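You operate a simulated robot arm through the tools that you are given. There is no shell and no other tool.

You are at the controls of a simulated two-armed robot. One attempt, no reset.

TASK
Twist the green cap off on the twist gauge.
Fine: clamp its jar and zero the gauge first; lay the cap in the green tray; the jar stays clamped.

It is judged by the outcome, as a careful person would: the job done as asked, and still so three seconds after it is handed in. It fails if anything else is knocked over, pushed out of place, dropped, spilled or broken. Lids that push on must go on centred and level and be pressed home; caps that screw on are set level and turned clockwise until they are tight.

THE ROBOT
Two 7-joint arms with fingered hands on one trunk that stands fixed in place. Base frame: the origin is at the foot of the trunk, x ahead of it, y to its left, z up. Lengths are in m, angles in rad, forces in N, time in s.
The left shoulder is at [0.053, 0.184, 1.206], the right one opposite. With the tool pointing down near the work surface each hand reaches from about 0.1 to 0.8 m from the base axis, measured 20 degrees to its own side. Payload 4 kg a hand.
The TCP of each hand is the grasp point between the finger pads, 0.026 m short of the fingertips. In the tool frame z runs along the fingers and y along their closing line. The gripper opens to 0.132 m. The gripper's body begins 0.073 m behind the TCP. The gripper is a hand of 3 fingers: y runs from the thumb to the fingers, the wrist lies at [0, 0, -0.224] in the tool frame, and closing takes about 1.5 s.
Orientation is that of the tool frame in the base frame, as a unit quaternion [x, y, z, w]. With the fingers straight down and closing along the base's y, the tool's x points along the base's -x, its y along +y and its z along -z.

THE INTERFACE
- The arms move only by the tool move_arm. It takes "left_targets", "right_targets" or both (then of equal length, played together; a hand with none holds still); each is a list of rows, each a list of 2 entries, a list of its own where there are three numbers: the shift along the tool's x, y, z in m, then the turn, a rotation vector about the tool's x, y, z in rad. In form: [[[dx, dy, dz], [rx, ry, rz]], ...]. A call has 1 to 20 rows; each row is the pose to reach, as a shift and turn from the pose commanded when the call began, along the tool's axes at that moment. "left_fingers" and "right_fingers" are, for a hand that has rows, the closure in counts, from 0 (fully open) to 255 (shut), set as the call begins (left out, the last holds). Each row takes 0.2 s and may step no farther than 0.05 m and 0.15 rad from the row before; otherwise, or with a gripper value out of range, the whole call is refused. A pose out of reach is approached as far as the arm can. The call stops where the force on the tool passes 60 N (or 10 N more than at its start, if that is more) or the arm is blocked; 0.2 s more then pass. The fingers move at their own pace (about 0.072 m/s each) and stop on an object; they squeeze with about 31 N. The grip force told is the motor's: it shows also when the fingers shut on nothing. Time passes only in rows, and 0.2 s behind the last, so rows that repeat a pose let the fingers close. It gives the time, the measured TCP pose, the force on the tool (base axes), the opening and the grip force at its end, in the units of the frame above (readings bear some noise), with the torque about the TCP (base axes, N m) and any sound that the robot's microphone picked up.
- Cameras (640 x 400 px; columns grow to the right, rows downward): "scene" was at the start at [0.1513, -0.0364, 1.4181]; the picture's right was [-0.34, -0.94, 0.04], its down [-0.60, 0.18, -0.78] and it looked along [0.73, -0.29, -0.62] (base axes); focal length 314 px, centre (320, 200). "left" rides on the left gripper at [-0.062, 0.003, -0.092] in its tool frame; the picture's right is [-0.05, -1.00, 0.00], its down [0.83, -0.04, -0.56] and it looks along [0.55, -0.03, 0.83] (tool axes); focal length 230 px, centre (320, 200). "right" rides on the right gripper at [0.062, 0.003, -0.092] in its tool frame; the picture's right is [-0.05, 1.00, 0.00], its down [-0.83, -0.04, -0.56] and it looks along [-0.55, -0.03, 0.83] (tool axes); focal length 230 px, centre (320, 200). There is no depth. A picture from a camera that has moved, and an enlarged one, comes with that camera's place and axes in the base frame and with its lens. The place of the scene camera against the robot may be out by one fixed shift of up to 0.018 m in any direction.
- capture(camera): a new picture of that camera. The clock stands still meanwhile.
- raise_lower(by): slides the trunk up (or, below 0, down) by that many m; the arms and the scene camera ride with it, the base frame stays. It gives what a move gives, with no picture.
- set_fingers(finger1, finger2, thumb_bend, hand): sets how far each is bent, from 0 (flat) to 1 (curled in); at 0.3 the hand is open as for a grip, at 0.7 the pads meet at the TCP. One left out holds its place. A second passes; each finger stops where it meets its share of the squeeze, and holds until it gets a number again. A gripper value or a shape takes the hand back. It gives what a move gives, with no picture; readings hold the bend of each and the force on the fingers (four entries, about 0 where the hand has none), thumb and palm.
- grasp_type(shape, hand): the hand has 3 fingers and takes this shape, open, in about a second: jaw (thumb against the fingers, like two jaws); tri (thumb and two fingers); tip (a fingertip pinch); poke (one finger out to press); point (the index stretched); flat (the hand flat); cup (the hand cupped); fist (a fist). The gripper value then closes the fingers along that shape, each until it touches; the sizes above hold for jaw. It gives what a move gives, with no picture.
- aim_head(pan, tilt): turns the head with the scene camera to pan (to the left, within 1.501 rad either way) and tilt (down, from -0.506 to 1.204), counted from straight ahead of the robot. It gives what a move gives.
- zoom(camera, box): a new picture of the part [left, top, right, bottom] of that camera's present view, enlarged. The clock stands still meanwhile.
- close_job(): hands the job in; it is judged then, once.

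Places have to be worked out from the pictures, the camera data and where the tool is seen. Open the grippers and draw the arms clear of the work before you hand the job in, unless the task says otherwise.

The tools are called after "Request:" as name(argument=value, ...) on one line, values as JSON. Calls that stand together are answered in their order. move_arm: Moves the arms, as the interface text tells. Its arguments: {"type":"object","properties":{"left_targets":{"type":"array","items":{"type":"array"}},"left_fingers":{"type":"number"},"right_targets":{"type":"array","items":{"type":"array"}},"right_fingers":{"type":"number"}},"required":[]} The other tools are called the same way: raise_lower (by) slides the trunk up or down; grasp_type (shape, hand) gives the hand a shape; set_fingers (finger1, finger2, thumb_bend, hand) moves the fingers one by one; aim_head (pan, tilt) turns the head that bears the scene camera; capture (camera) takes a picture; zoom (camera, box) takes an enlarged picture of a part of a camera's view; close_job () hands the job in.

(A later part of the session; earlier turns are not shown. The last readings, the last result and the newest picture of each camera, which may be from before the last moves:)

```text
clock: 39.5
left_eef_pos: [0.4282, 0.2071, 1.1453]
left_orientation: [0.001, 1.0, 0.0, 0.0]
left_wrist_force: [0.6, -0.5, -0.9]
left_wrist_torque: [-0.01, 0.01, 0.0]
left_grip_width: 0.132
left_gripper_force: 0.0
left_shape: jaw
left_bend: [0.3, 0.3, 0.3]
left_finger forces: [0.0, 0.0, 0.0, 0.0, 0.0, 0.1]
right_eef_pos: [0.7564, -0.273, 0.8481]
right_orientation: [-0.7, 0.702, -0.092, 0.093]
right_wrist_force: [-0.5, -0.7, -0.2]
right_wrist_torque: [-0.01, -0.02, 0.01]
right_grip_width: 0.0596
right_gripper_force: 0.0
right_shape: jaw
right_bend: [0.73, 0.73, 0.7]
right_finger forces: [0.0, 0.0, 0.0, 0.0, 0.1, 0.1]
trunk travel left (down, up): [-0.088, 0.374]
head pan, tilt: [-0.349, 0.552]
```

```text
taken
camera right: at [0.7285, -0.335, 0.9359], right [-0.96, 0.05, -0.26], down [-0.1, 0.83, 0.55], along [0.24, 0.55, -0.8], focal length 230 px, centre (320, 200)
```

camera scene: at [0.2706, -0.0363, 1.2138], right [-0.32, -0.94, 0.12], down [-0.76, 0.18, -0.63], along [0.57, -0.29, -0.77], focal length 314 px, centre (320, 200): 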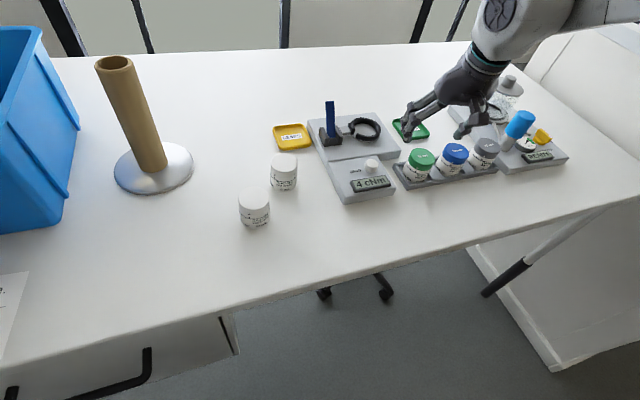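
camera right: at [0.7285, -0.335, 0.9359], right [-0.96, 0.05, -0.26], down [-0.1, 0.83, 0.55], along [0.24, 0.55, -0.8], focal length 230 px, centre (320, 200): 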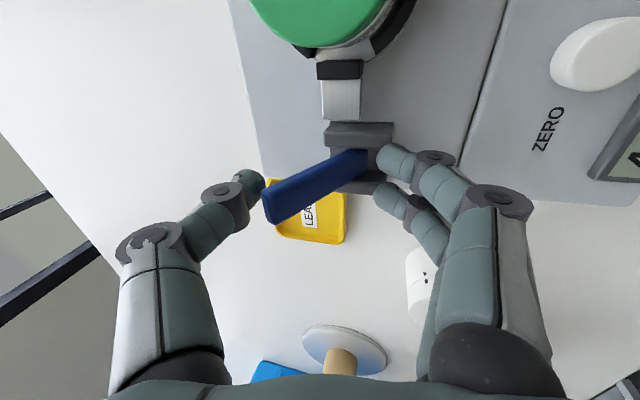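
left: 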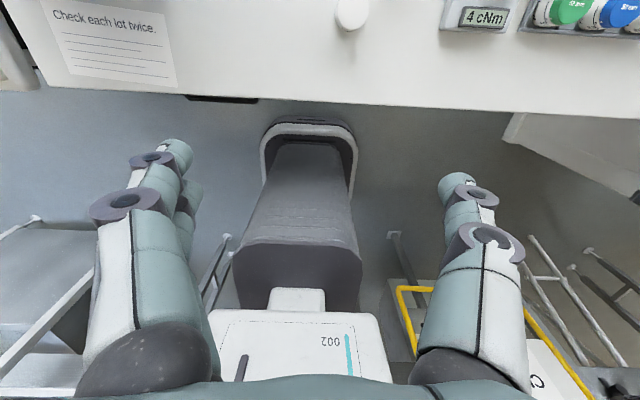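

The thumb is about to touch the lever. I move another 8 mm in -x slowly.

Request:
move_arm(right_targets=[[[0, 0.0019, -0.0005], [0, 0, 0]], [[0, 0.0039, -0.001], [0, 0, 0]], [[0, 0.0058, -0.0016], [0, 0, 0]], [[0, 0.0077, -0.0021], [0, 0, 0]], [[0, 0.0077, -0.0021], [0, 0, 0]]])

Request:
capture(camera="right")

```text
clock: 40.8
left_eef_pos: [0.4273, 0.2072, 1.1436]
left_orientation: [0.0, 1.0, 0.0, 0.001]
left_wrist_force: [0.5, 0.1, -0.5]
left_wrist_torque: [-0.01, 0.03, -0.04]
left_grip_width: 0.1317
left_gripper_force: 0.1
left_shape: jaw
left_bend: [0.3, 0.3, 0.3]
left_finger forces: [0.0, 0.1, 0.0, 0.0, 0.0, 0.0]
right_eef_pos: [0.7481, -0.2732, 0.848]
right_orientation: [-0.701, 0.702, -0.092, 0.092]
right_wrist_force: [0.7, 0.2, 1.0]
right_wrist_torque: [-0.02, 0.0, 0.0]
right_grip_width: 0.06
right_gripper_force: 0.1
right_shape: jaw
right_bend: [0.73, 0.73, 0.7]
right_finger forces: [0.2, 0.1, 0.0, 0.1, 0.6, 0.1]
trunk travel left (down, up): [-0.088, 0.374]
head pan, tilt: [-0.349, 0.552]
```

```text
taken
camera right: at [0.7207, -0.3357, 0.9358], right [-0.96, 0.05, -0.26], down [-0.1, 0.83, 0.55], along [0.24, 0.55, -0.8], focal length 230 px, centre (320, 200)
```

right: 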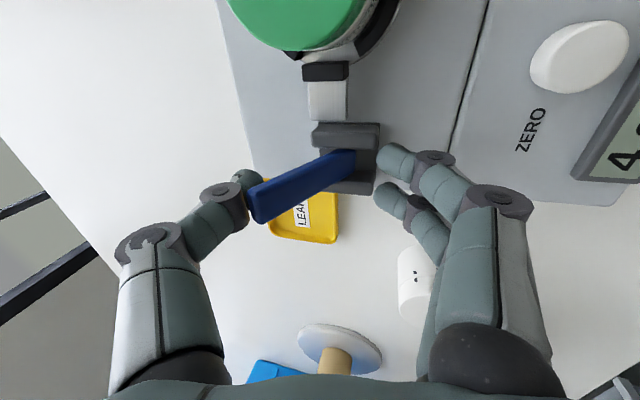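

Thumb has light contact (0.6 N). I press on 5 mm more and watch both force and lever.

Request:
move_arm(right_targets=[[[0, 0.0019, -0.0005], [0, 0, 0]], [[0, 0.0034, -0.0009], [0, 0, 0]], [[0, 0.0048, -0.0013], [0, 0, 0]], [[0, 0.0048, -0.0013], [0, 0, 0]]])

Request:
capture(camera="right")

```text
clock: 41.8
left_eef_pos: [0.4279, 0.208, 1.1437]
left_orientation: [0.0, 1.0, 0.0, 0.0]
left_wrist_force: [0.2, 0.5, 0.6]
left_wrist_torque: [0.0, -0.04, -0.04]
left_grip_width: 0.1319
left_gripper_force: 0.0
left_shape: jaw
left_bend: [0.3, 0.3, 0.3]
left_finger forces: [0.0, 0.1, 0.0, 0.0, 0.0, 0.0]
right_eef_pos: [0.7436, -0.2741, 0.8488]
right_orientation: [-0.7, 0.702, -0.092, 0.092]
right_wrist_force: [3.6, -0.8, 3.7]
right_wrist_torque: [-0.03, -0.11, 0.0]
right_grip_width: 0.0623
right_gripper_force: 0.1
right_shape: jaw
right_bend: [0.73, 0.73, 0.7]
right_finger forces: [0.0, 0.0, 0.1, 0.1, 4.0, 0.1]
trunk travel left (down, up): [-0.088, 0.374]
head pan, tilt: [-0.349, 0.552]
```

```text
taken
camera right: at [0.7158, -0.3356, 0.9355], right [-0.96, 0.05, -0.26], down [-0.1, 0.83, 0.55], along [0.24, 0.55, -0.8], focal length 230 px, centre (320, 200)
```

right: 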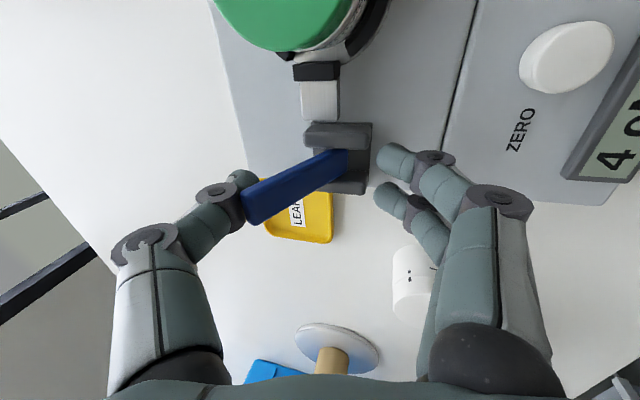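

Resistance of about 4 N without clear lever motion yet. I press 4 mm further to tell friction from a stop.

Request:
move_arm(right_targets=[[[0, 0.0019, -0.0005], [0, 0, 0]], [[0, 0.0039, -0.001], [0, 0, 0]], [[0, 0.0039, -0.001], [0, 0, 0]]])

Request:
capture(camera="right")

```text
clock: 42.5
left_eef_pos: [0.428, 0.2074, 1.1439]
left_orientation: [0.0, 1.0, 0.0, 0.0]
left_wrist_force: [-0.1, 1.2, -0.1]
left_wrist_torque: [0.01, -0.02, -0.01]
left_grip_width: 0.1318
left_gripper_force: 0.1
left_shape: jaw
left_bend: [0.3, 0.3, 0.3]
left_finger forces: [0.0, 0.0, 0.0, 0.0, 0.0, 0.1]
right_eef_pos: [0.7373, -0.2722, 0.8476]
right_orientation: [-0.701, 0.701, -0.092, 0.091]
right_wrist_force: [1.4, -0.8, -0.1]
right_wrist_torque: [-0.01, -0.03, 0.01]
right_grip_width: 0.061
right_gripper_force: 0.1
right_shape: jaw
right_bend: [0.73, 0.73, 0.7]
right_finger forces: [0.0, 0.0, 0.0, 0.0, 1.0, 0.0]
trunk travel left (down, up): [-0.088, 0.374]
head pan, tilt: [-0.349, 0.552]
```

```text
taken
camera right: at [0.7111, -0.3352, 0.9339], right [-0.97, 0.05, -0.25], down [-0.1, 0.83, 0.55], along [0.24, 0.55, -0.8], focal length 230 px, centre (320, 200)
```

right: 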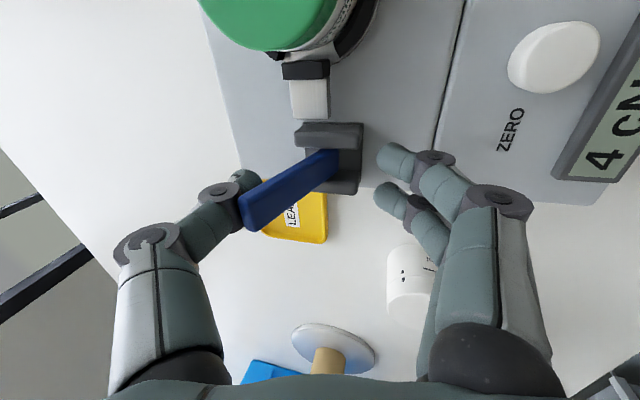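

The force dropped to 1 N while advancing: the lever gave way and is moving towards the robot. I continue 15 mm in -x.

Request:
move_arm(right_targets=[[[0, 0.0039, -0.001], [0, 0, 0]], [[0, 0.0077, -0.0021], [0, 0, 0]], [[0, 0.0116, -0.0031], [0, 0, 0]], [[0, 0.0145, -0.0039], [0, 0, 0]], [[0, 0.0145, -0.0039], [0, 0, 0]]])

Request:
capture(camera="right")

Request:
zoom(camera="scene", box=[300, 60, 420, 150])

```text
clock: 43.8
left_eef_pos: [0.4289, 0.207, 1.1431]
left_orientation: [0.0, 1.0, -0.001, -0.001]
left_wrist_force: [0.2, -0.2, -1.0]
left_wrist_torque: [-0.02, -0.03, 0.04]
left_grip_width: 0.1319
left_gripper_force: 0.1
left_shape: jaw
left_bend: [0.3, 0.3, 0.3]
left_finger forces: [0.1, 0.0, 0.0, 0.2, 0.1, 0.0]
right_eef_pos: [0.7241, -0.2725, 0.8481]
right_orientation: [-0.7, 0.702, -0.092, 0.092]
right_wrist_force: [0.4, 0.1, 0.1]
right_wrist_torque: [0.03, 0.02, 0.02]
right_grip_width: 0.0605
right_gripper_force: 0.0
right_shape: jaw
right_bend: [0.73, 0.73, 0.7]
right_finger forces: [0.0, 0.0, 0.0, 0.0, 0.2, 0.0]
trunk travel left (down, up): [-0.088, 0.374]
head pan, tilt: [-0.349, 0.552]
```

```text
taken
camera right: at [0.6964, -0.3352, 0.9342], right [-0.96, 0.05, -0.26], down [-0.1, 0.83, 0.55], along [0.24, 0.55, -0.8], focal length 230 px, centre (320, 200)
```

right: 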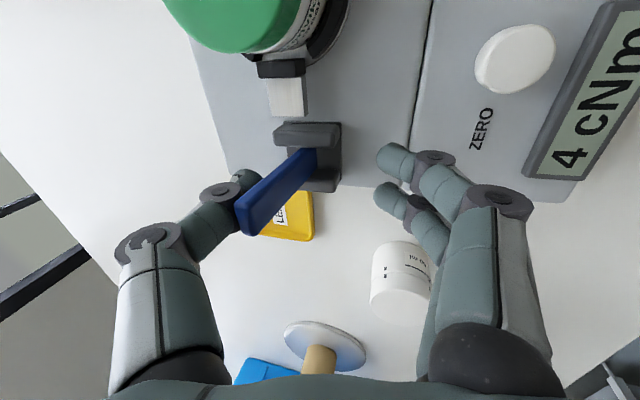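

```text
4.44 times, centred on (360, 105) of scene
camera zoom: at [0.2706, -0.0362, 1.2138], right [-0.32, -0.94, 0.12], down [-0.76, 0.18, -0.63], along [0.57, -0.29, -0.77], focal length 1394 px, centre (142, 622)
```

zoom: 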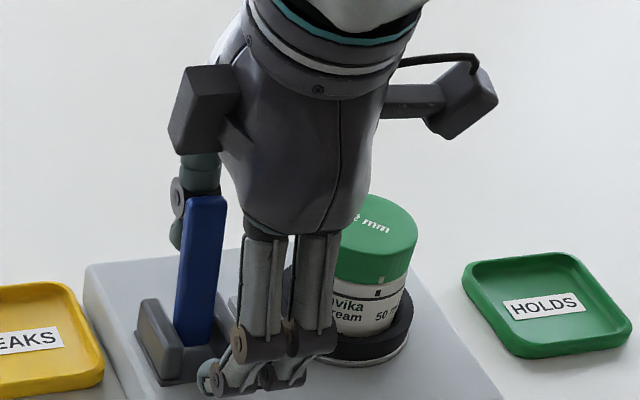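

The lever swings easily, now near upright. I continue 20 mm further in -x at this height and watch.

Request:
move_arm(right_targets=[[[0, 0.0039, -0.001], [0, 0, 0]], [[0, 0.0077, -0.0021], [0, 0, 0]], [[0, 0.0116, -0.0031], [0, 0, 0]], [[0, 0.0155, -0.0041], [0, 0, 0]], [[0, 0.0193, -0.0052], [0, 0, 0]], [[0, 0.0193, -0.0052], [0, 0, 0]]])

Request:
capture(camera="right")

Request:
zoom(camera="scene", box=[300, 60, 420, 150])

```text
clock: 45.1
left_eef_pos: [0.428, 0.2069, 1.1448]
left_orientation: [-0.001, 1.0, 0.0, 0.0]
left_wrist_force: [0.3, 0.1, -0.6]
left_wrist_torque: [0.0, 0.0, 0.0]
left_grip_width: 0.132
left_gripper_force: 0.1
left_shape: jaw
left_bend: [0.3, 0.3, 0.3]
left_finger forces: [0.1, 0.0, 0.0, 0.1, 0.0, 0.0]
right_eef_pos: [0.7042, -0.2735, 0.8465]
right_orientation: [-0.701, 0.702, -0.092, 0.092]
right_wrist_force: [0.4, 0.1, 0.3]
right_wrist_torque: [-0.02, -0.01, -0.01]
right_grip_width: 0.0606
right_gripper_force: 0.1
right_shape: jaw
right_bend: [0.73, 0.73, 0.7]
right_finger forces: [0.1, 0.1, 0.1, 0.0, 0.4, 0.1]
trunk travel left (down, up): [-0.088, 0.374]
head pan, tilt: [-0.349, 0.552]
```

```text
taken
camera right: at [0.6766, -0.3357, 0.9349], right [-0.96, 0.05, -0.26], down [-0.1, 0.83, 0.55], along [0.24, 0.55, -0.8], focal length 230 px, centre (320, 200)
```

right: 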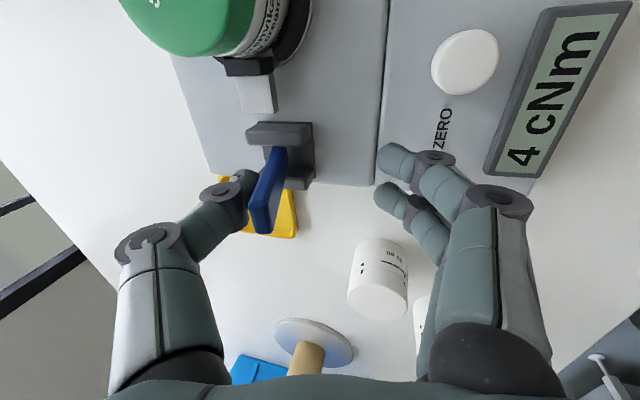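

```text
4.44 times, centred on (360, 105) of scene
camera zoom: at [0.2707, -0.0362, 1.2138], right [-0.32, -0.94, 0.12], down [-0.76, 0.18, -0.63], along [0.57, -0.29, -0.77], focal length 1394 px, centre (142, 622)
```

zoom: 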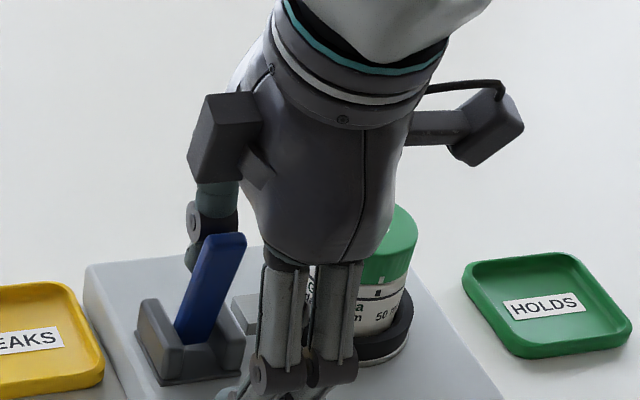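

The lever is now about 14° past vertical towards me (tip ≈ (0.724, 0.868)), moving with little force. I continue another 20 mm.

Request:
move_arm(right_targets=[[[0, 0.0039, -0.001], [0, 0, 0]], [[0, 0.0077, -0.0021], [0, 0, 0]], [[0, 0.0116, -0.0031], [0, 0, 0]], [[0, 0.0155, -0.0041], [0, 0, 0]], [[0, 0.0193, -0.0052], [0, 0, 0]], [[0, 0.0193, -0.0052], [0, 0, 0]]])

Request:
capture(camera="right")

Request:
zoom(camera="scene", box=[300, 60, 420, 150])

```text
clock: 46.5
left_eef_pos: [0.4293, 0.2078, 1.1422]
left_orientation: [0.0, 1.0, 0.0, -0.001]
left_wrist_force: [-0.6, -0.2, -0.5]
left_wrist_torque: [-0.03, 0.04, -0.01]
left_grip_width: 0.1318
left_gripper_force: 0.1
left_shape: jaw
left_bend: [0.3, 0.3, 0.3]
left_finger forces: [0.0, 0.0, 0.1, 0.1, 0.0, 0.0]
right_eef_pos: [0.6862, -0.2746, 0.8469]
right_orientation: [-0.7, 0.702, -0.092, 0.093]
right_wrist_force: [6.1, 0.8, -1.0]
right_wrist_torque: [-0.02, -0.03, 0.06]
right_grip_width: 0.0665
right_gripper_force: 0.0
right_shape: jaw
right_bend: [0.73, 0.73, 0.7]
right_finger forces: [0.1, 0.1, 0.1, 0.0, 5.2, 0.0]
trunk travel left (down, up): [-0.088, 0.374]
head pan, tilt: [-0.349, 0.552]
```

```text
taken
camera right: at [0.6579, -0.3357, 0.9348], right [-0.96, 0.05, -0.26], down [-0.1, 0.83, 0.55], along [0.24, 0.55, -0.8], focal length 230 px, centre (320, 200)
```

right: 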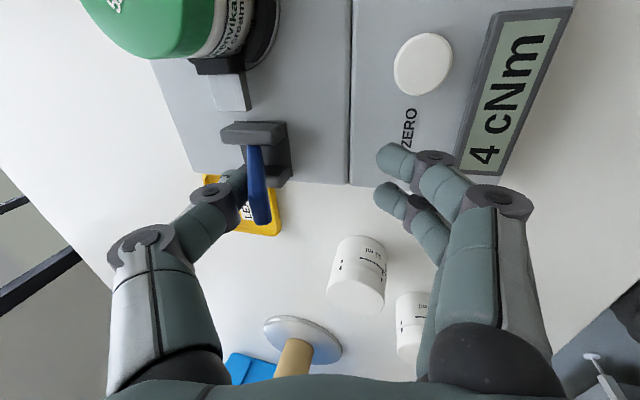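

```text
4.44 times, centred on (360, 105) of scene
camera zoom: at [0.2713, -0.036, 1.2136], right [-0.32, -0.94, 0.12], down [-0.76, 0.18, -0.63], along [0.57, -0.29, -0.77], focal length 1394 px, centre (142, 622)
```

zoom: 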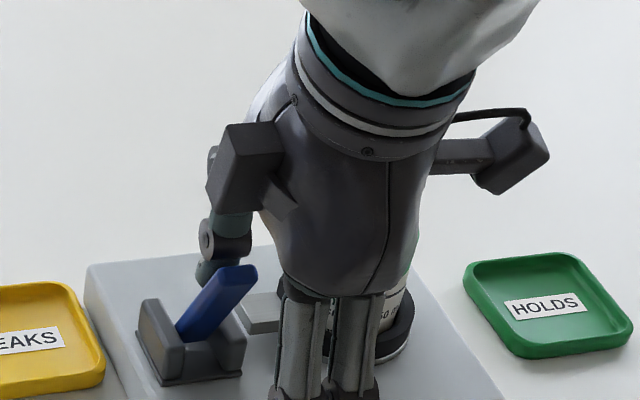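

Resistance rose to 5 N with the lever about 26° past vertical; the pad may be reaching the jar. I zoom on the pad.

Request:
zoom(camera="right", box=[140, 0, 340, 200])

Request:
zoom(camera="scene", box=[325, 105, 405, 150])

```text
2.00 times, centred on (240, 100) of right
camera zoom: at [0.6579, -0.3357, 0.9348], right [-0.96, 0.05, -0.26], down [-0.1, 0.83, 0.55], along [0.24, 0.55, -0.8], focal length 460 px, centre (480, 400)
```

zoom: 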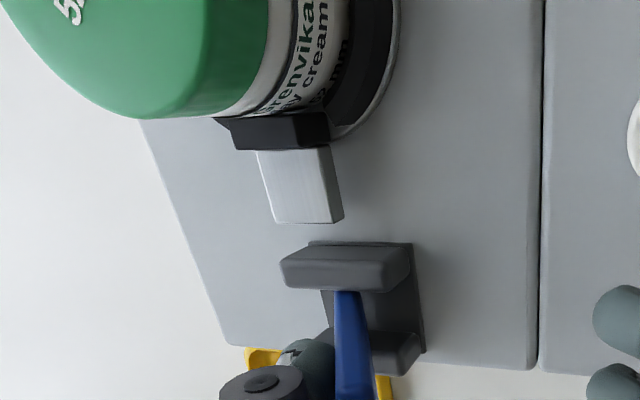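

```text
8.00 times, centred on (365, 128) of scene
camera zoom: at [0.2713, -0.036, 1.2136], right [-0.32, -0.94, 0.12], down [-0.76, 0.18, -0.63], along [0.57, -0.29, -0.77], focal length 2509 px, centre (-40, 780)
```

zoom: 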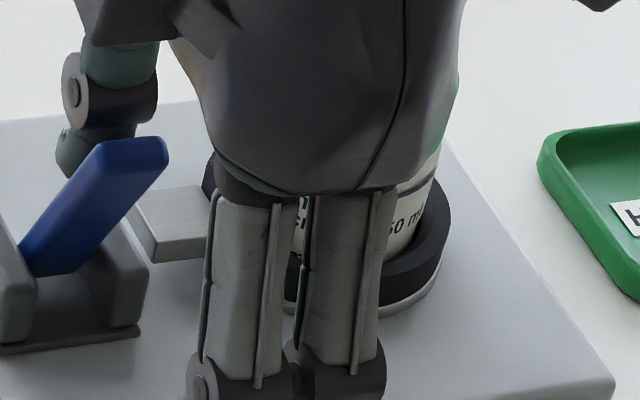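

The slider has moved in and the pad is at the jar; the lever direction is right. I keep pushing the lever down towards me, 8 mm more with a slight descent.

Request:
move_arm(right_targets=[[[0, 0.0029, -0.0008], [0, 0, 0]], [[0, 0.0058, -0.0016], [0, 0, 0]], [[0, 0.0082, -0.0002], [0, 0, 0]], [[0, 0.0082, -0.0002], [0, 0, 0]]])

Request:
capture(camera="right")

```text
clock: 47.5
left_eef_pos: [0.429, 0.2069, 1.1435]
left_orientation: [0.0, 1.0, 0.001, -0.001]
left_wrist_force: [-0.1, 0.9, 0.3]
left_wrist_torque: [0.0, -0.01, 0.0]
left_grip_width: 0.1317
left_gripper_force: 0.0
left_shape: jaw
left_bend: [0.3, 0.3, 0.3]
left_finger forces: [0.1, 0.0, 0.0, 0.1, 0.0, 0.1]
right_eef_pos: [0.6783, -0.2736, 0.8454]
right_orientation: [-0.701, 0.702, -0.092, 0.092]
right_wrist_force: [11.5, 0.2, 2.4]
right_wrist_torque: [-0.01, -0.17, 0.0]
right_grip_width: 0.0696
right_gripper_force: 0.1
right_shape: jaw
right_bend: [0.73, 0.73, 0.7]
right_finger forces: [0.0, 0.1, 0.0, 0.0, 11.3, 0.0]
trunk travel left (down, up): [-0.088, 0.374]
head pan, tilt: [-0.349, 0.552]
```

```text
taken
camera right: at [0.6505, -0.3355, 0.9331], right [-0.96, 0.05, -0.26], down [-0.1, 0.83, 0.55], along [0.24, 0.55, -0.8], focal length 230 px, centre (320, 200)
```

right: 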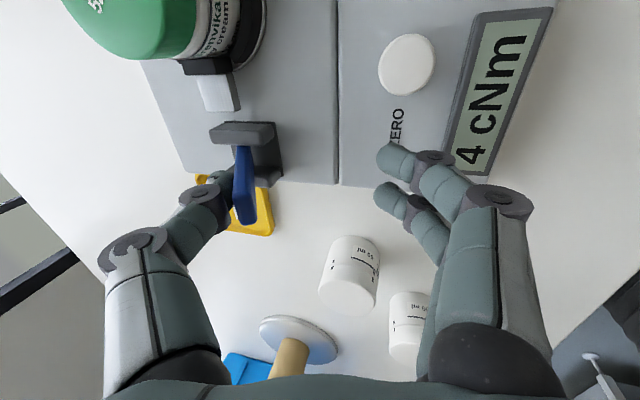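

Force is 11 N and the lever moves only slightly now (tip x ≈ 0.704). I push a bit more to see whether it closes fully or is at its stop.

Request:
move_arm(right_targets=[[[0, 0.0029, -0.0008], [0, 0, 0]], [[0, 0.0058, -0.0016], [0, 0, 0]], [[0, 0.0087, -0.0023], [0, 0, 0]], [[0, 0.0087, -0.0023], [0, 0, 0]]])

Request:
capture(camera="right")

Request:
zoom(camera="scene", box=[300, 70, 420, 150])

```text
clock: 48.5
left_eef_pos: [0.4294, 0.2071, 1.1434]
left_orientation: [0.0, 1.0, -0.001, -0.001]
left_wrist_force: [-0.8, 1.0, 0.1]
left_wrist_torque: [0.01, 0.02, -0.02]
left_grip_width: 0.1317
left_gripper_force: 0.0
left_shape: jaw
left_bend: [0.3, 0.3, 0.3]
left_finger forces: [0.0, 0.1, 0.0, 0.1, 0.1, 0.0]
right_eef_pos: [0.6699, -0.2735, 0.8447]
right_orientation: [-0.701, 0.702, -0.091, 0.093]
right_wrist_force: [19.4, 1.4, -2.5]
right_wrist_torque: [0.01, 0.01, 0.0]
right_grip_width: 0.0715
right_gripper_force: 0.0
right_shape: jaw
right_bend: [0.73, 0.73, 0.66]
right_finger forces: [0.0, 0.0, 0.0, 0.1, 16.8, 0.0]
trunk travel left (down, up): [-0.088, 0.374]
head pan, tilt: [-0.349, 0.552]
```

```text
taken
camera right: at [0.6423, -0.3356, 0.932], right [-0.97, 0.05, -0.26], down [-0.1, 0.83, 0.55], along [0.24, 0.55, -0.8], focal length 230 px, centre (320, 200)
```

right: 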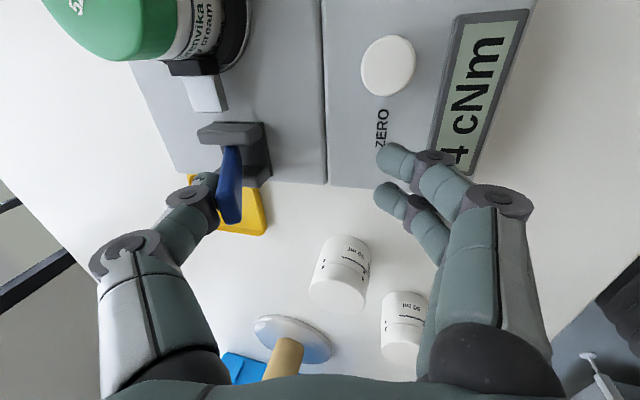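

```text
5.00 times, centred on (360, 110) of scene
camera zoom: at [0.2732, -0.0361, 1.2131], right [-0.32, -0.94, 0.12], down [-0.76, 0.18, -0.63], along [0.57, -0.29, -0.77], focal length 1568 px, centre (120, 650)
```

zoom: 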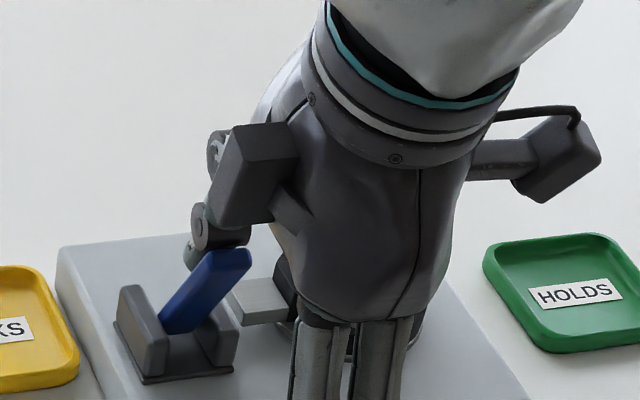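

The lever tip no longer moves (x ≈ 0.704) while force climbs to 19 N, so it is at its closed stop. I back off 16 mm in +x to see whether it stays there.

Request:
move_arm(right_targets=[[[0, -0.0039, 0.001], [0, 0, 0]], [[0, -0.0077, 0.0021], [0, 0, 0]], [[0, -0.0116, 0.0031], [0, 0, 0]], [[0, -0.0174, 0.0046], [0, 0, 0]], [[0, -0.0232, 0.0062], [0, 0, 0]], [[0, -0.0232, 0.0062], [0, 0, 0]]])

Request:
capture(camera="right")

Request:
zoom(camera="right", box=[140, 0, 340, 200])

```text
clock: 50.0
left_eef_pos: [0.4273, 0.207, 1.1446]
left_orientation: [0.001, 1.0, 0.0, -0.001]
left_wrist_force: [0.7, 0.1, -0.1]
left_wrist_torque: [0.01, 0.0, 0.04]
left_grip_width: 0.132
left_gripper_force: 0.0
left_shape: jaw
left_bend: [0.3, 0.3, 0.3]
left_finger forces: [0.0, 0.0, 0.0, 0.0, 0.0, 0.0]
right_eef_pos: [0.6916, -0.274, 0.8447]
right_orientation: [-0.701, 0.701, -0.092, 0.092]
right_wrist_force: [1.5, 0.3, 2.4]
right_wrist_torque: [0.02, -0.11, 0.02]
right_grip_width: 0.0627
right_gripper_force: 0.1
right_shape: jaw
right_bend: [0.73, 0.73, 0.7]
right_finger forces: [0.0, 0.1, 0.1, 0.1, 3.0, 0.0]
trunk travel left (down, up): [-0.088, 0.374]
head pan, tilt: [-0.349, 0.552]
```

```text
taken
camera right: at [0.6636, -0.3352, 0.9327], right [-0.96, 0.05, -0.26], down [-0.1, 0.83, 0.55], along [0.24, 0.55, -0.8], focal length 230 px, centre (320, 200)
```

right: 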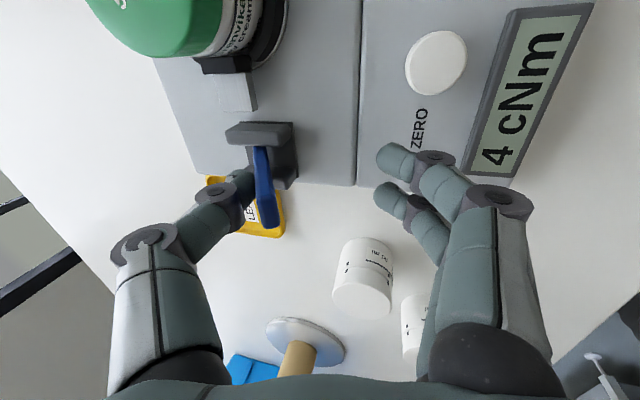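

```text
2.00 times, centred on (240, 100) of right
camera zoom: at [0.6636, -0.3352, 0.9327], right [-0.96, 0.05, -0.26], down [-0.1, 0.83, 0.55], along [0.24, 0.55, -0.8], focal length 460 px, centre (480, 400)
```

zoom: 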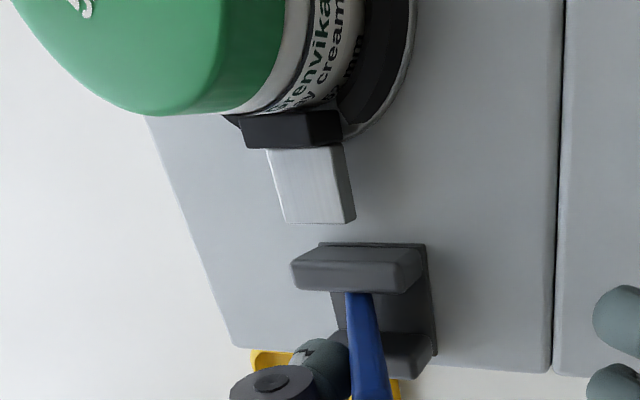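

Thumb still feels 3 N. I back off 8 mm more to check whether the lever follows (sprung) or stays latched.

Request:
move_arm(right_targets=[[[0, -0.0039, 0.001], [0, 0, 0]], [[0, -0.0077, 0.0021], [0, 0, 0]], [[0, -0.0077, 0.0021], [0, 0, 0]]])

Request:
capture(camera="right")

Request:
zoom(camera="scene", box=[300, 70, 420, 150])

```text
clock: 50.8
left_eef_pos: [0.4289, 0.2072, 1.1439]
left_orientation: [0.0, 1.0, 0.0, 0.0]
left_wrist_force: [-1.0, 0.4, -0.5]
left_wrist_torque: [0.01, 0.02, 0.01]
left_grip_width: 0.1319
left_gripper_force: 0.0
left_shape: jaw
left_bend: [0.3, 0.3, 0.3]
left_finger forces: [0.1, 0.1, 0.0, 0.1, 0.0, 0.0]
right_eef_pos: [0.6995, -0.2734, 0.8452]
right_orientation: [-0.701, 0.702, -0.091, 0.091]
right_wrist_force: [0.9, 0.6, -0.2]
right_wrist_torque: [-0.01, 0.0, 0.03]
right_grip_width: 0.06
right_gripper_force: 0.0
right_shape: jaw
right_bend: [0.73, 0.73, 0.7]
right_finger forces: [0.0, 0.1, 0.0, 0.0, 0.0, 0.0]
trunk travel left (down, up): [-0.088, 0.374]
head pan, tilt: [-0.349, 0.552]
```

```text
taken
camera right: at [0.6722, -0.3352, 0.9331], right [-0.96, 0.05, -0.26], down [-0.1, 0.83, 0.55], along [0.24, 0.55, -0.8], focal length 230 px, centre (320, 200)
```

right: 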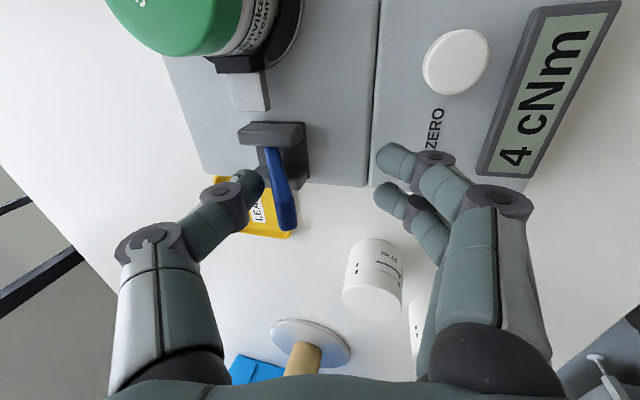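

```text
5.00 times, centred on (360, 110) of scene
camera zoom: at [0.2705, -0.0362, 1.2138], right [-0.32, -0.94, 0.12], down [-0.76, 0.18, -0.63], along [0.57, -0.29, -0.77], focal length 1568 px, centre (120, 650)
```

zoom: 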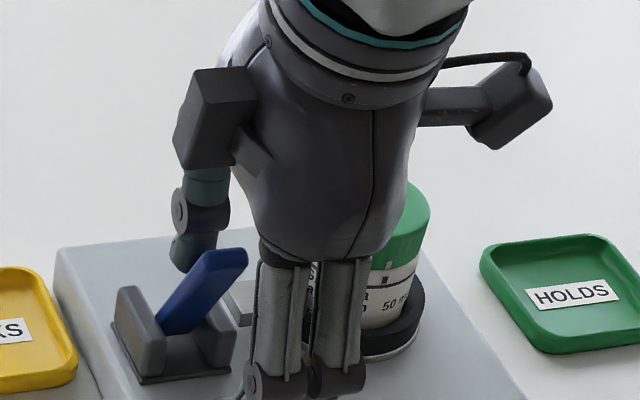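

The lever stays put with no load (tip ≈ (0.709, 0.865)). I raise the hand clear to inspect lever, pad and jar.

Request:
move_arm(right_targets=[[[0, -0.0065, -0.0242], [0, 0, 0]], [[0, -0.0142, -0.0531], [0, 0, 0]], [[0, -0.0233, -0.0869], [0, 0, 0]], [[0, -0.0233, -0.0869], [0, 0, 0]]])

Request:
capture(camera="right")

Request:
zoom(camera="scene", box=[310, 85, 410, 155])

```text
clock: 51.8
left_eef_pos: [0.4283, 0.2063, 1.1436]
left_orientation: [0.0, 1.0, 0.0, -0.001]
left_wrist_force: [0.5, 1.1, -0.3]
left_wrist_torque: [0.02, 0.0, 0.03]
left_grip_width: 0.132
left_gripper_force: 0.1
left_shape: jaw
left_bend: [0.3, 0.3, 0.3]
left_finger forces: [0.0, 0.1, 0.0, 0.2, 0.0, 0.1]
right_eef_pos: [0.7001, -0.2736, 0.9359]
right_orientation: [-0.7, 0.702, -0.091, 0.091]
right_wrist_force: [0.3, 0.7, -0.5]
right_wrist_torque: [0.0, -0.03, 0.01]
right_grip_width: 0.06
right_gripper_force: 0.1
right_shape: jaw
right_bend: [0.73, 0.73, 0.7]
right_finger forces: [0.0, 0.0, 0.0, 0.0, 0.0, 0.0]
trunk travel left (down, up): [-0.088, 0.374]
head pan, tilt: [-0.349, 0.552]
```

```text
taken
camera right: at [0.6731, -0.3354, 1.0231], right [-0.96, 0.05, -0.26], down [-0.1, 0.83, 0.55], along [0.24, 0.55, -0.8], focal length 230 px, centre (320, 200)
```

right: 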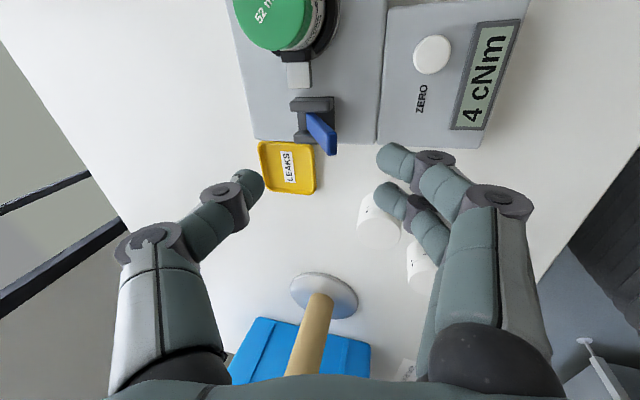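

```text
5.71 times, centred on (360, 120) of scene
camera zoom: at [0.271, -0.0364, 1.2136], right [-0.32, -0.94, 0.12], down [-0.76, 0.18, -0.63], along [0.57, -0.29, -0.77], focal length 1792 px, centre (91, 657)
```

zoom: 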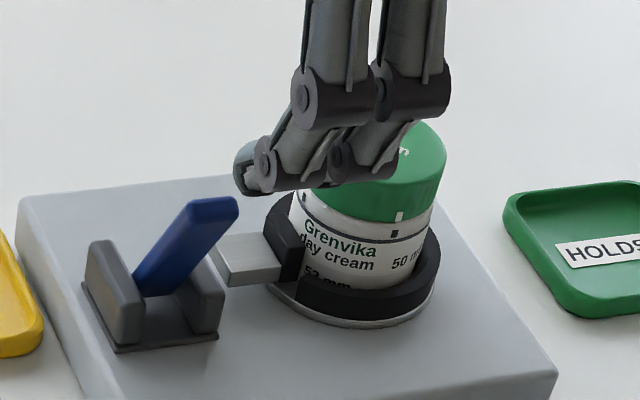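

The pad is against the jar and the gauge has not shifted. To be sure the clamp is fully home I close the fingers into a stiffer pusher and come down behind the lever tip for one firmer push.

Request:
move_arm(right_targets=[[[0, -0.0193, 0.0052], [0, 0, 0]], [[0, -0.0386, 0.0104], [0, 0, 0]], [[0, -0.0386, 0.0104], [0, 0, 0]], [[0, -0.0386, 0.0104], [0, 0, 0]], [[0, -0.0386, 0.0104], [0, 0, 0]], [[0, -0.0386, 0.0104], [0, 0, 0]], [[0, -0.0331, 0.0309], [0, 0, 0]], [[0, -0.0275, 0.0515], [0, 0, 0]], [[0, -0.022, 0.0722], [0, 0, 0]], [[0, -0.022, 0.0722], [0, 0, 0]]], right_fingers=255)

Request:
capture(camera="right")

```text
clock: 54.0
left_eef_pos: [0.4283, 0.2074, 1.1444]
left_orientation: [0.0, 1.0, -0.001, 0.0]
left_wrist_force: [1.1, 0.0, 0.2]
left_wrist_torque: [-0.01, 0.0, 0.02]
left_grip_width: 0.1321
left_gripper_force: 0.1
left_shape: jaw
left_bend: [0.3, 0.3, 0.3]
left_finger forces: [0.0, 0.1, 0.0, 0.0, 0.1, 0.0]
right_eef_pos: [0.74, -0.2741, 0.8712]
right_orientation: [-0.701, 0.701, -0.093, 0.093]
right_wrist_force: [0.8, 0.8, -0.2]
right_wrist_torque: [-0.01, 0.03, 0.0]
right_grip_width: 0.0
right_gripper_force: 30.9
right_shape: jaw
right_bend: [0.67, 0.67, 0.74]
right_finger forces: [0.1, 0.0, 0.0, 0.0, 0.0, 0.1]
trunk travel left (down, up): [-0.088, 0.374]
head pan, tilt: [-0.349, 0.552]
```

```text
taken
camera right: at [0.7123, -0.3354, 0.9594], right [-0.96, 0.05, -0.26], down [-0.1, 0.83, 0.55], along [0.24, 0.55, -0.8], focal length 230 px, centre (320, 200)
```

right: 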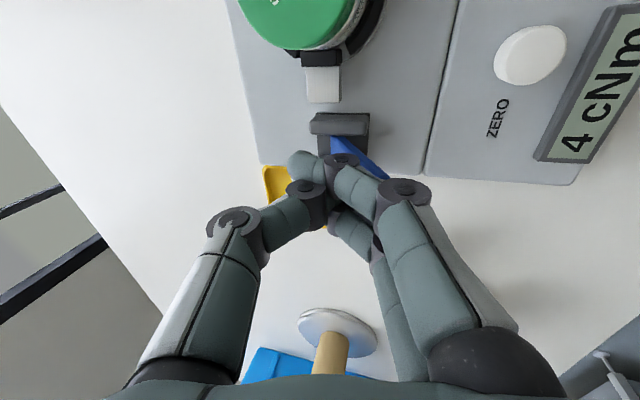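

The closed fingertips are behind the lever tip. I push in -x in small steps.

Request:
move_arm(right_targets=[[[0, 0.0039, -0.001], [0, 0, 0]], [[0, 0.0077, -0.0021], [0, 0, 0]], [[0, 0.0116, -0.0031], [0, 0, 0]], [[0, 0.0155, -0.0041], [0, 0, 0]], [[0, 0.0155, -0.0041], [0, 0, 0]]])

Request:
capture(camera="right")

```text
clock: 55.1
left_eef_pos: [0.4292, 0.206, 1.1431]
left_orientation: [0.0, 1.0, 0.0, -0.001]
left_wrist_force: [0.6, 0.2, 0.3]
left_wrist_torque: [-0.02, 0.0, 0.01]
left_grip_width: 0.1318
left_gripper_force: 0.0
left_shape: jaw
left_bend: [0.3, 0.3, 0.3]
left_finger forces: [0.0, 0.0, 0.0, 0.0, 0.0, 0.0]
right_eef_pos: [0.7268, -0.2737, 0.872]
right_orientation: [-0.7, 0.702, -0.094, 0.094]
right_wrist_force: [17.0, -1.8, 7.7]
right_wrist_torque: [-0.01, -0.1, 0.02]
right_grip_width: 0.0
right_gripper_force: 31.0
right_shape: jaw
right_bend: [0.67, 0.67, 0.73]
right_finger forces: [4.0, 4.2, 0.1, 0.0, 0.0, 0.0]
trunk travel left (down, up): [-0.088, 0.374]
head pan, tilt: [-0.349, 0.552]
```

```text
taken
camera right: at [0.6979, -0.3355, 0.9601], right [-0.96, 0.05, -0.26], down [-0.1, 0.83, 0.55], along [0.25, 0.55, -0.8], focal length 230 px, centre (320, 200)
```

right: 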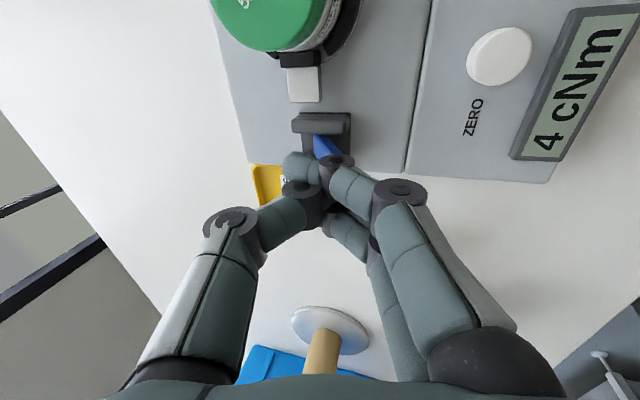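

17 N at contact. I press another 5 mm of command (stiff contact) and read the force.

Request:
move_arm(right_targets=[[[0, 0.0019, -0.0005], [0, 0, 0]], [[0, 0.0039, -0.001], [0, 0, 0]], [[0, 0.0058, -0.0016], [0, 0, 0]], [[0, 0.0058, -0.0016], [0, 0, 0]]])

```text
clock: 56.1
left_eef_pos: [0.4295, 0.2076, 1.1443]
left_orientation: [-0.001, 1.0, 0.0, -0.001]
left_wrist_force: [-0.2, 0.5, -0.1]
left_wrist_torque: [0.01, -0.02, 0.02]
left_grip_width: 0.1316
left_gripper_force: 0.1
left_shape: jaw
left_bend: [0.3, 0.3, 0.3]
left_finger forces: [0.1, 0.0, 0.0, 0.1, 0.1, 0.0]
right_eef_pos: [0.7211, -0.2734, 0.8737]
right_orientation: [-0.699, 0.702, -0.095, 0.094]
right_wrist_force: [28.4, -1.7, 15.6]
right_wrist_torque: [-0.06, -0.39, -0.03]
right_grip_width: 0.0
right_gripper_force: 31.4
right_shape: jaw
right_bend: [0.67, 0.67, 0.68]
right_finger forces: [2.8, 2.8, 0.0, 0.0, 49.5, 0.0]
trunk travel left (down, up): [-0.088, 0.374]
head pan, tilt: [-0.349, 0.552]
```

32 N total now. I check in the scene picture whether lever or gauge moved.

Request:
zoom(camera="scene", box=[310, 85, 410, 155])

Request:
zoom(camera="right", box=[190, 0, 430, 200])

```text
5.71 times, centred on (360, 120) of scene
camera zoom: at [0.2722, -0.0358, 1.2136], right [-0.32, -0.94, 0.12], down [-0.76, 0.18, -0.63], along [0.57, -0.29, -0.77], focal length 1792 px, centre (91, 657)
```

zoom: 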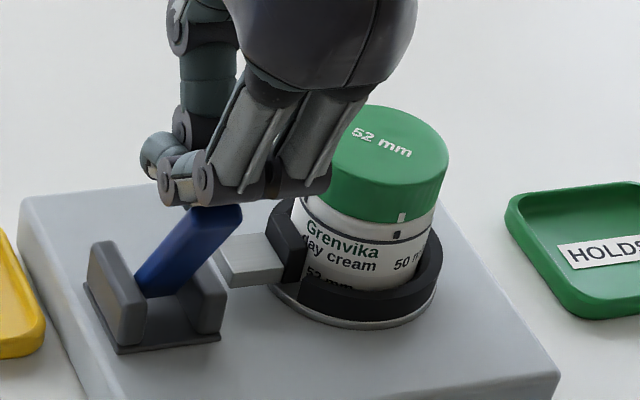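

```text
2.00 times, centred on (310, 100) of right
camera zoom: at [0.6925, -0.3353, 0.9603], right [-0.96, 0.06, -0.26], down [-0.1, 0.83, 0.55], along [0.25, 0.55, -0.79], focal length 460 px, centre (340, 400)
```

zoom: 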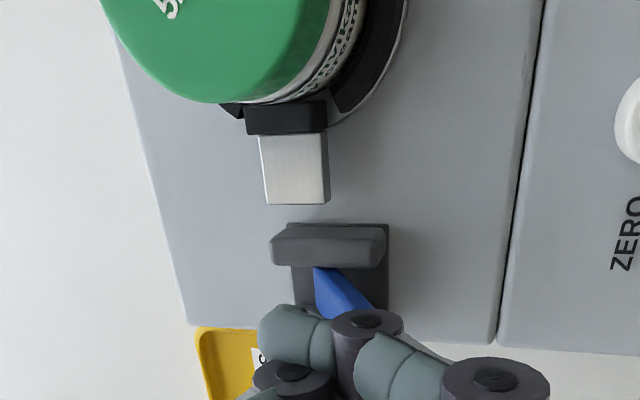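

Lever and gauge did not move under 32 N: the clamp is at its closed stop. I back off the lever, rise, and make the poke shape for the ZERO button.

Request:
move_arm(right_targets=[[[0, -0.0077, 0.0021], [0, 0, 0]], [[0, -0.0155, 0.0041], [0, 0, 0]], [[0, -0.0233, -0.025], [0, 0, 0]], [[0, -0.0129, -0.0682], [0, 0, 0]], [[0, 0.026, -0.079], [0, 0, 0]], [[0, 0.026, -0.079], [0, 0, 0]]])

Request:
grasp_type(shape="poke", hand="right")

Request:
capture(camera="right")

Request:
zoom(camera="scene", box=[300, 40, 440, 150])

```text
clock: 57.5
left_eef_pos: [0.4294, 0.2082, 1.1439]
left_orientation: [0.0, 1.0, 0.001, -0.001]
left_wrist_force: [-0.2, -0.6, 0.6]
left_wrist_torque: [0.0, 0.02, 0.02]
left_grip_width: 0.1319
left_gripper_force: 0.2
left_shape: jaw
left_bend: [0.3, 0.3, 0.3]
left_finger forces: [0.0, 0.0, 0.1, 0.1, 0.0, 0.0]
right_eef_pos: [0.6741, -0.274, 0.9393]
right_orientation: [-0.7, 0.702, -0.091, 0.091]
right_wrist_force: [0.1, 1.3, -0.1]
right_wrist_torque: [0.01, 0.0, -0.02]
right_grip_width: 0.0
right_gripper_force: 30.8
right_shape: jaw
right_bend: [0.67, 0.67, 0.74]
right_finger forces: [0.0, 0.0, 0.0, 0.0, 0.0, 0.1]
trunk travel left (down, up): [-0.088, 0.374]
head pan, tilt: [-0.349, 0.552]
```

```text
clock: 58.5
left_eef_pos: [0.4279, 0.2058, 1.1446]
left_orientation: [-0.001, 1.0, 0.0, 0.0]
left_wrist_force: [-0.8, 0.1, 1.0]
left_wrist_torque: [-0.02, -0.02, 0.0]
left_grip_width: 0.1317
left_gripper_force: 0.1
left_shape: jaw
left_bend: [0.3, 0.3, 0.3]
left_finger forces: [0.0, 0.0, 0.0, 0.1, 0.1, 0.0]
right_eef_pos: [0.6732, -0.2737, 0.9406]
right_orientation: [-0.701, 0.702, -0.092, 0.092]
right_wrist_force: [-0.5, 0.0, 0.4]
right_wrist_torque: [-0.01, 0.0, -0.01]
right_grip_width: 0.0
right_gripper_force: 0.1
right_shape: poke
right_bend: [0.99, 0.99, 1.0]
right_finger forces: [0.0, 0.1, 0.0, 0.0, 0.0, 0.0]
trunk travel left (down, up): [-0.088, 0.374]
head pan, tilt: [-0.349, 0.552]
```

```text
taken
camera right: at [0.6454, -0.3357, 1.0282], right [-0.96, 0.05, -0.26], down [-0.1, 0.83, 0.55], along [0.24, 0.55, -0.8], focal length 230 px, centre (320, 200)
```

right: 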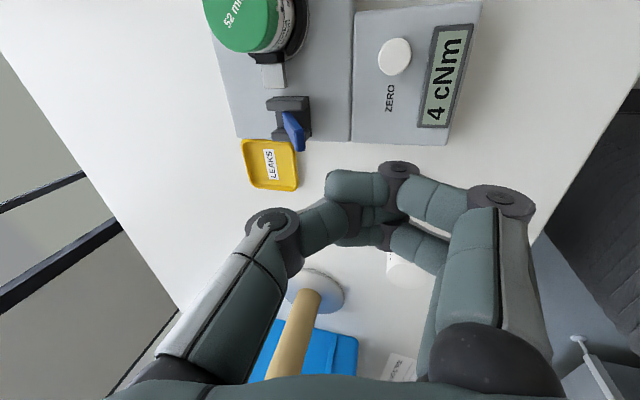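

```text
3.64 times, centred on (370, 95) of scene
camera zoom: at [0.2706, -0.0362, 1.2138], right [-0.32, -0.94, 0.12], down [-0.76, 0.18, -0.63], along [0.57, -0.29, -0.77], focal length 1140 px, centre (138, 582)
```

zoom: 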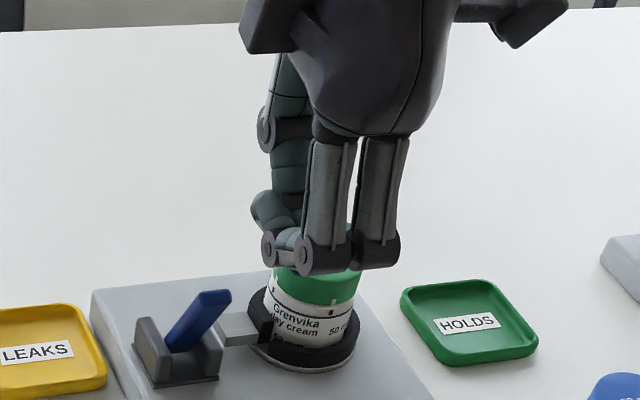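

The poke shape curled everything here, so I set the fingers individually: one finger pointing down (0.67), the other and the thumb curled. Meanwhile I bring the hand vertical above the ZERO button.

Request:
set_fingers(hand="right", finger1=0.67, finger2=1.0, thumb_bend=1.0)

Request:
move_arm(right_targets=[[[0.0128, 0.0099, 0.0], [-0.0655, 0, 0]], [[0.0255, 0.0197, 0.005], [-0.131, 0, 0]], [[0.0383, 0.0296, 0.015], [-0.1964, 0, 0]], [[0.051, 0.0394, 0.0309], [-0.2618, 0, 0]], [[0.051, 0.0394, 0.0309], [-0.2618, 0, 0]]])

Request:
capture(camera="right")

Request:
zoom(camera="scene", box=[300, 80, 440, 200])

```text
clock: 59.5
left_eef_pos: [0.4287, 0.2072, 1.1436]
left_orientation: [0.0, 1.0, 0.0, 0.0]
left_wrist_force: [-0.4, 0.1, 0.0]
left_wrist_torque: [0.0, 0.01, -0.02]
left_grip_width: 0.1319
left_gripper_force: 0.1
left_shape: jaw
left_bend: [0.3, 0.3, 0.3]
left_finger forces: [0.1, 0.0, 0.2, 0.1, 0.0, 0.0]
right_eef_pos: [0.6733, -0.2741, 0.9415]
right_orientation: [-0.701, 0.701, -0.092, 0.092]
right_wrist_force: [0.2, -0.3, 0.2]
right_wrist_torque: [-0.02, 0.03, 0.04]
right_grip_width: 0.0118
right_gripper_force: 0.2
right_shape: fingers
right_bend: [0.75, 0.91, 0.86]
right_finger forces: [0.1, 0.0, 0.0, 0.1, 0.1, 0.0]
trunk travel left (down, up): [-0.088, 0.374]
head pan, tilt: [-0.349, 0.552]
```

```text
clock: 60.6
left_eef_pos: [0.4274, 0.207, 1.1438]
left_orientation: [0.0, 1.0, 0.0, 0.0]
left_wrist_force: [-0.2, 0.0, -0.5]
left_wrist_torque: [0.01, -0.02, -0.02]
left_grip_width: 0.1319
left_gripper_force: 0.1
left_shape: jaw
left_bend: [0.3, 0.3, 0.3]
left_finger forces: [0.0, 0.0, 0.1, 0.0, 0.0, 0.0]
right_eef_pos: [0.6421, -0.3233, 0.9014]
right_orientation: [0.707, -0.707, -0.001, 0.0]
right_wrist_force: [0.4, 0.3, -0.1]
right_wrist_torque: [0.0, -0.02, 0.02]
right_grip_width: 0.0121
right_gripper_force: 0.1
right_shape: fingers
right_bend: [0.75, 0.91, 0.86]
right_finger forces: [0.1, 0.0, 0.0, 0.0, 0.0, 0.0]
trunk travel left (down, up): [-0.088, 0.374]
head pan, tilt: [-0.349, 0.552]
```

```text
taken
camera right: at [0.6377, -0.3847, 0.9929], right [-1.0, 0.05, 0.0], down [0.04, 0.83, 0.55], along [0.03, 0.55, -0.83], focal length 230 px, centre (320, 200)
```

right: 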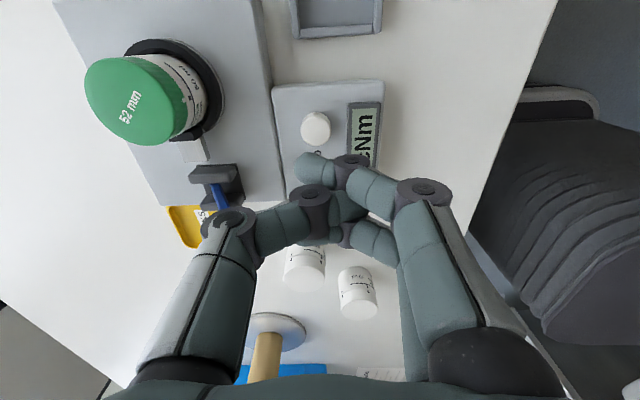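

```text
3.33 times, centred on (370, 140) of scene
camera zoom: at [0.2701, -0.036, 1.214], right [-0.32, -0.94, 0.12], down [-0.76, 0.18, -0.63], along [0.57, -0.29, -0.77], focal length 1045 px, centre (153, 400)
```

zoom: 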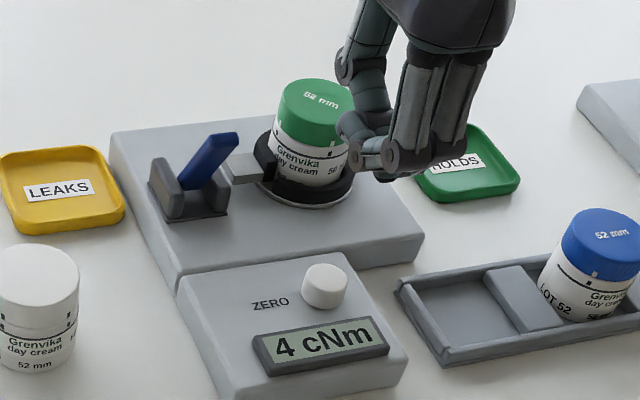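

The finger curls a bit past centre. I straighten finger 1 slightly so its tip points down, and look again.

Request:
set_fingers(hand="right", finger1=0.52, finger2=1.0, thumb_bend=1.0)

Request:
capture(camera="right")

Request:
zoom(camera="scene", box=[320, 80, 420, 170])

```text
clock: 61.6
left_eef_pos: [0.4285, 0.2066, 1.1449]
left_orientation: [0.0, 1.0, 0.0, 0.0]
left_wrist_force: [0.1, -0.7, -0.2]
left_wrist_torque: [0.02, -0.02, -0.04]
left_grip_width: 0.132
left_gripper_force: 0.1
left_shape: jaw
left_bend: [0.3, 0.3, 0.3]
left_finger forces: [0.0, 0.0, 0.1, 0.1, 0.0, 0.0]
right_eef_pos: [0.642, -0.323, 0.9012]
right_orientation: [-0.707, 0.708, -0.001, 0.0]
right_wrist_force: [1.2, -0.1, -0.4]
right_wrist_torque: [0.0, -0.01, 0.01]
right_grip_width: 0.0246
right_gripper_force: 0.0
right_shape: fingers
right_bend: [0.52, 0.95, 0.93]
right_finger forces: [0.0, 0.0, 0.1, 0.0, 0.0, 0.1]
trunk travel left (down, up): [-0.088, 0.374]
head pan, tilt: [-0.349, 0.552]
```

```text
taken
camera right: at [0.638, -0.3848, 0.9926], right [-1.0, 0.05, 0.0], down [0.04, 0.83, 0.55], along [0.03, 0.55, -0.83], focal length 230 px, centre (320, 200)
```

right: 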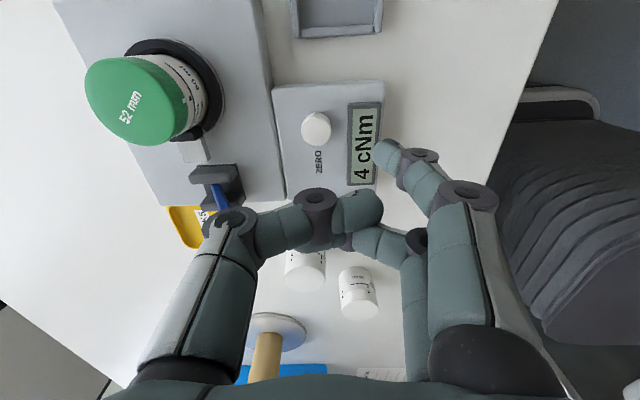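

```text
4.44 times, centred on (370, 125) of scene
camera zoom: at [0.2705, -0.0362, 1.2138], right [-0.32, -0.94, 0.12], down [-0.76, 0.18, -0.63], along [0.57, -0.29, -0.77], focal length 1394 px, centre (98, 533)
```

zoom: 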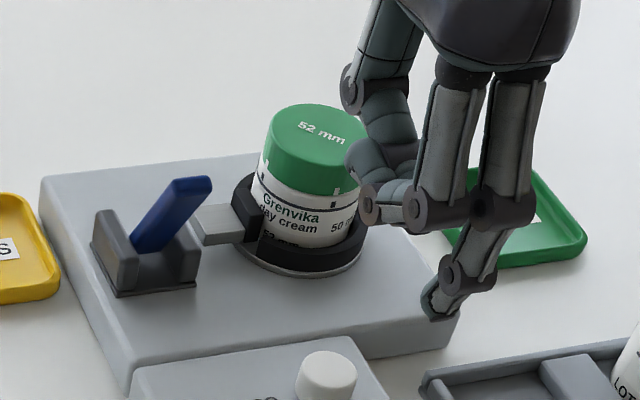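

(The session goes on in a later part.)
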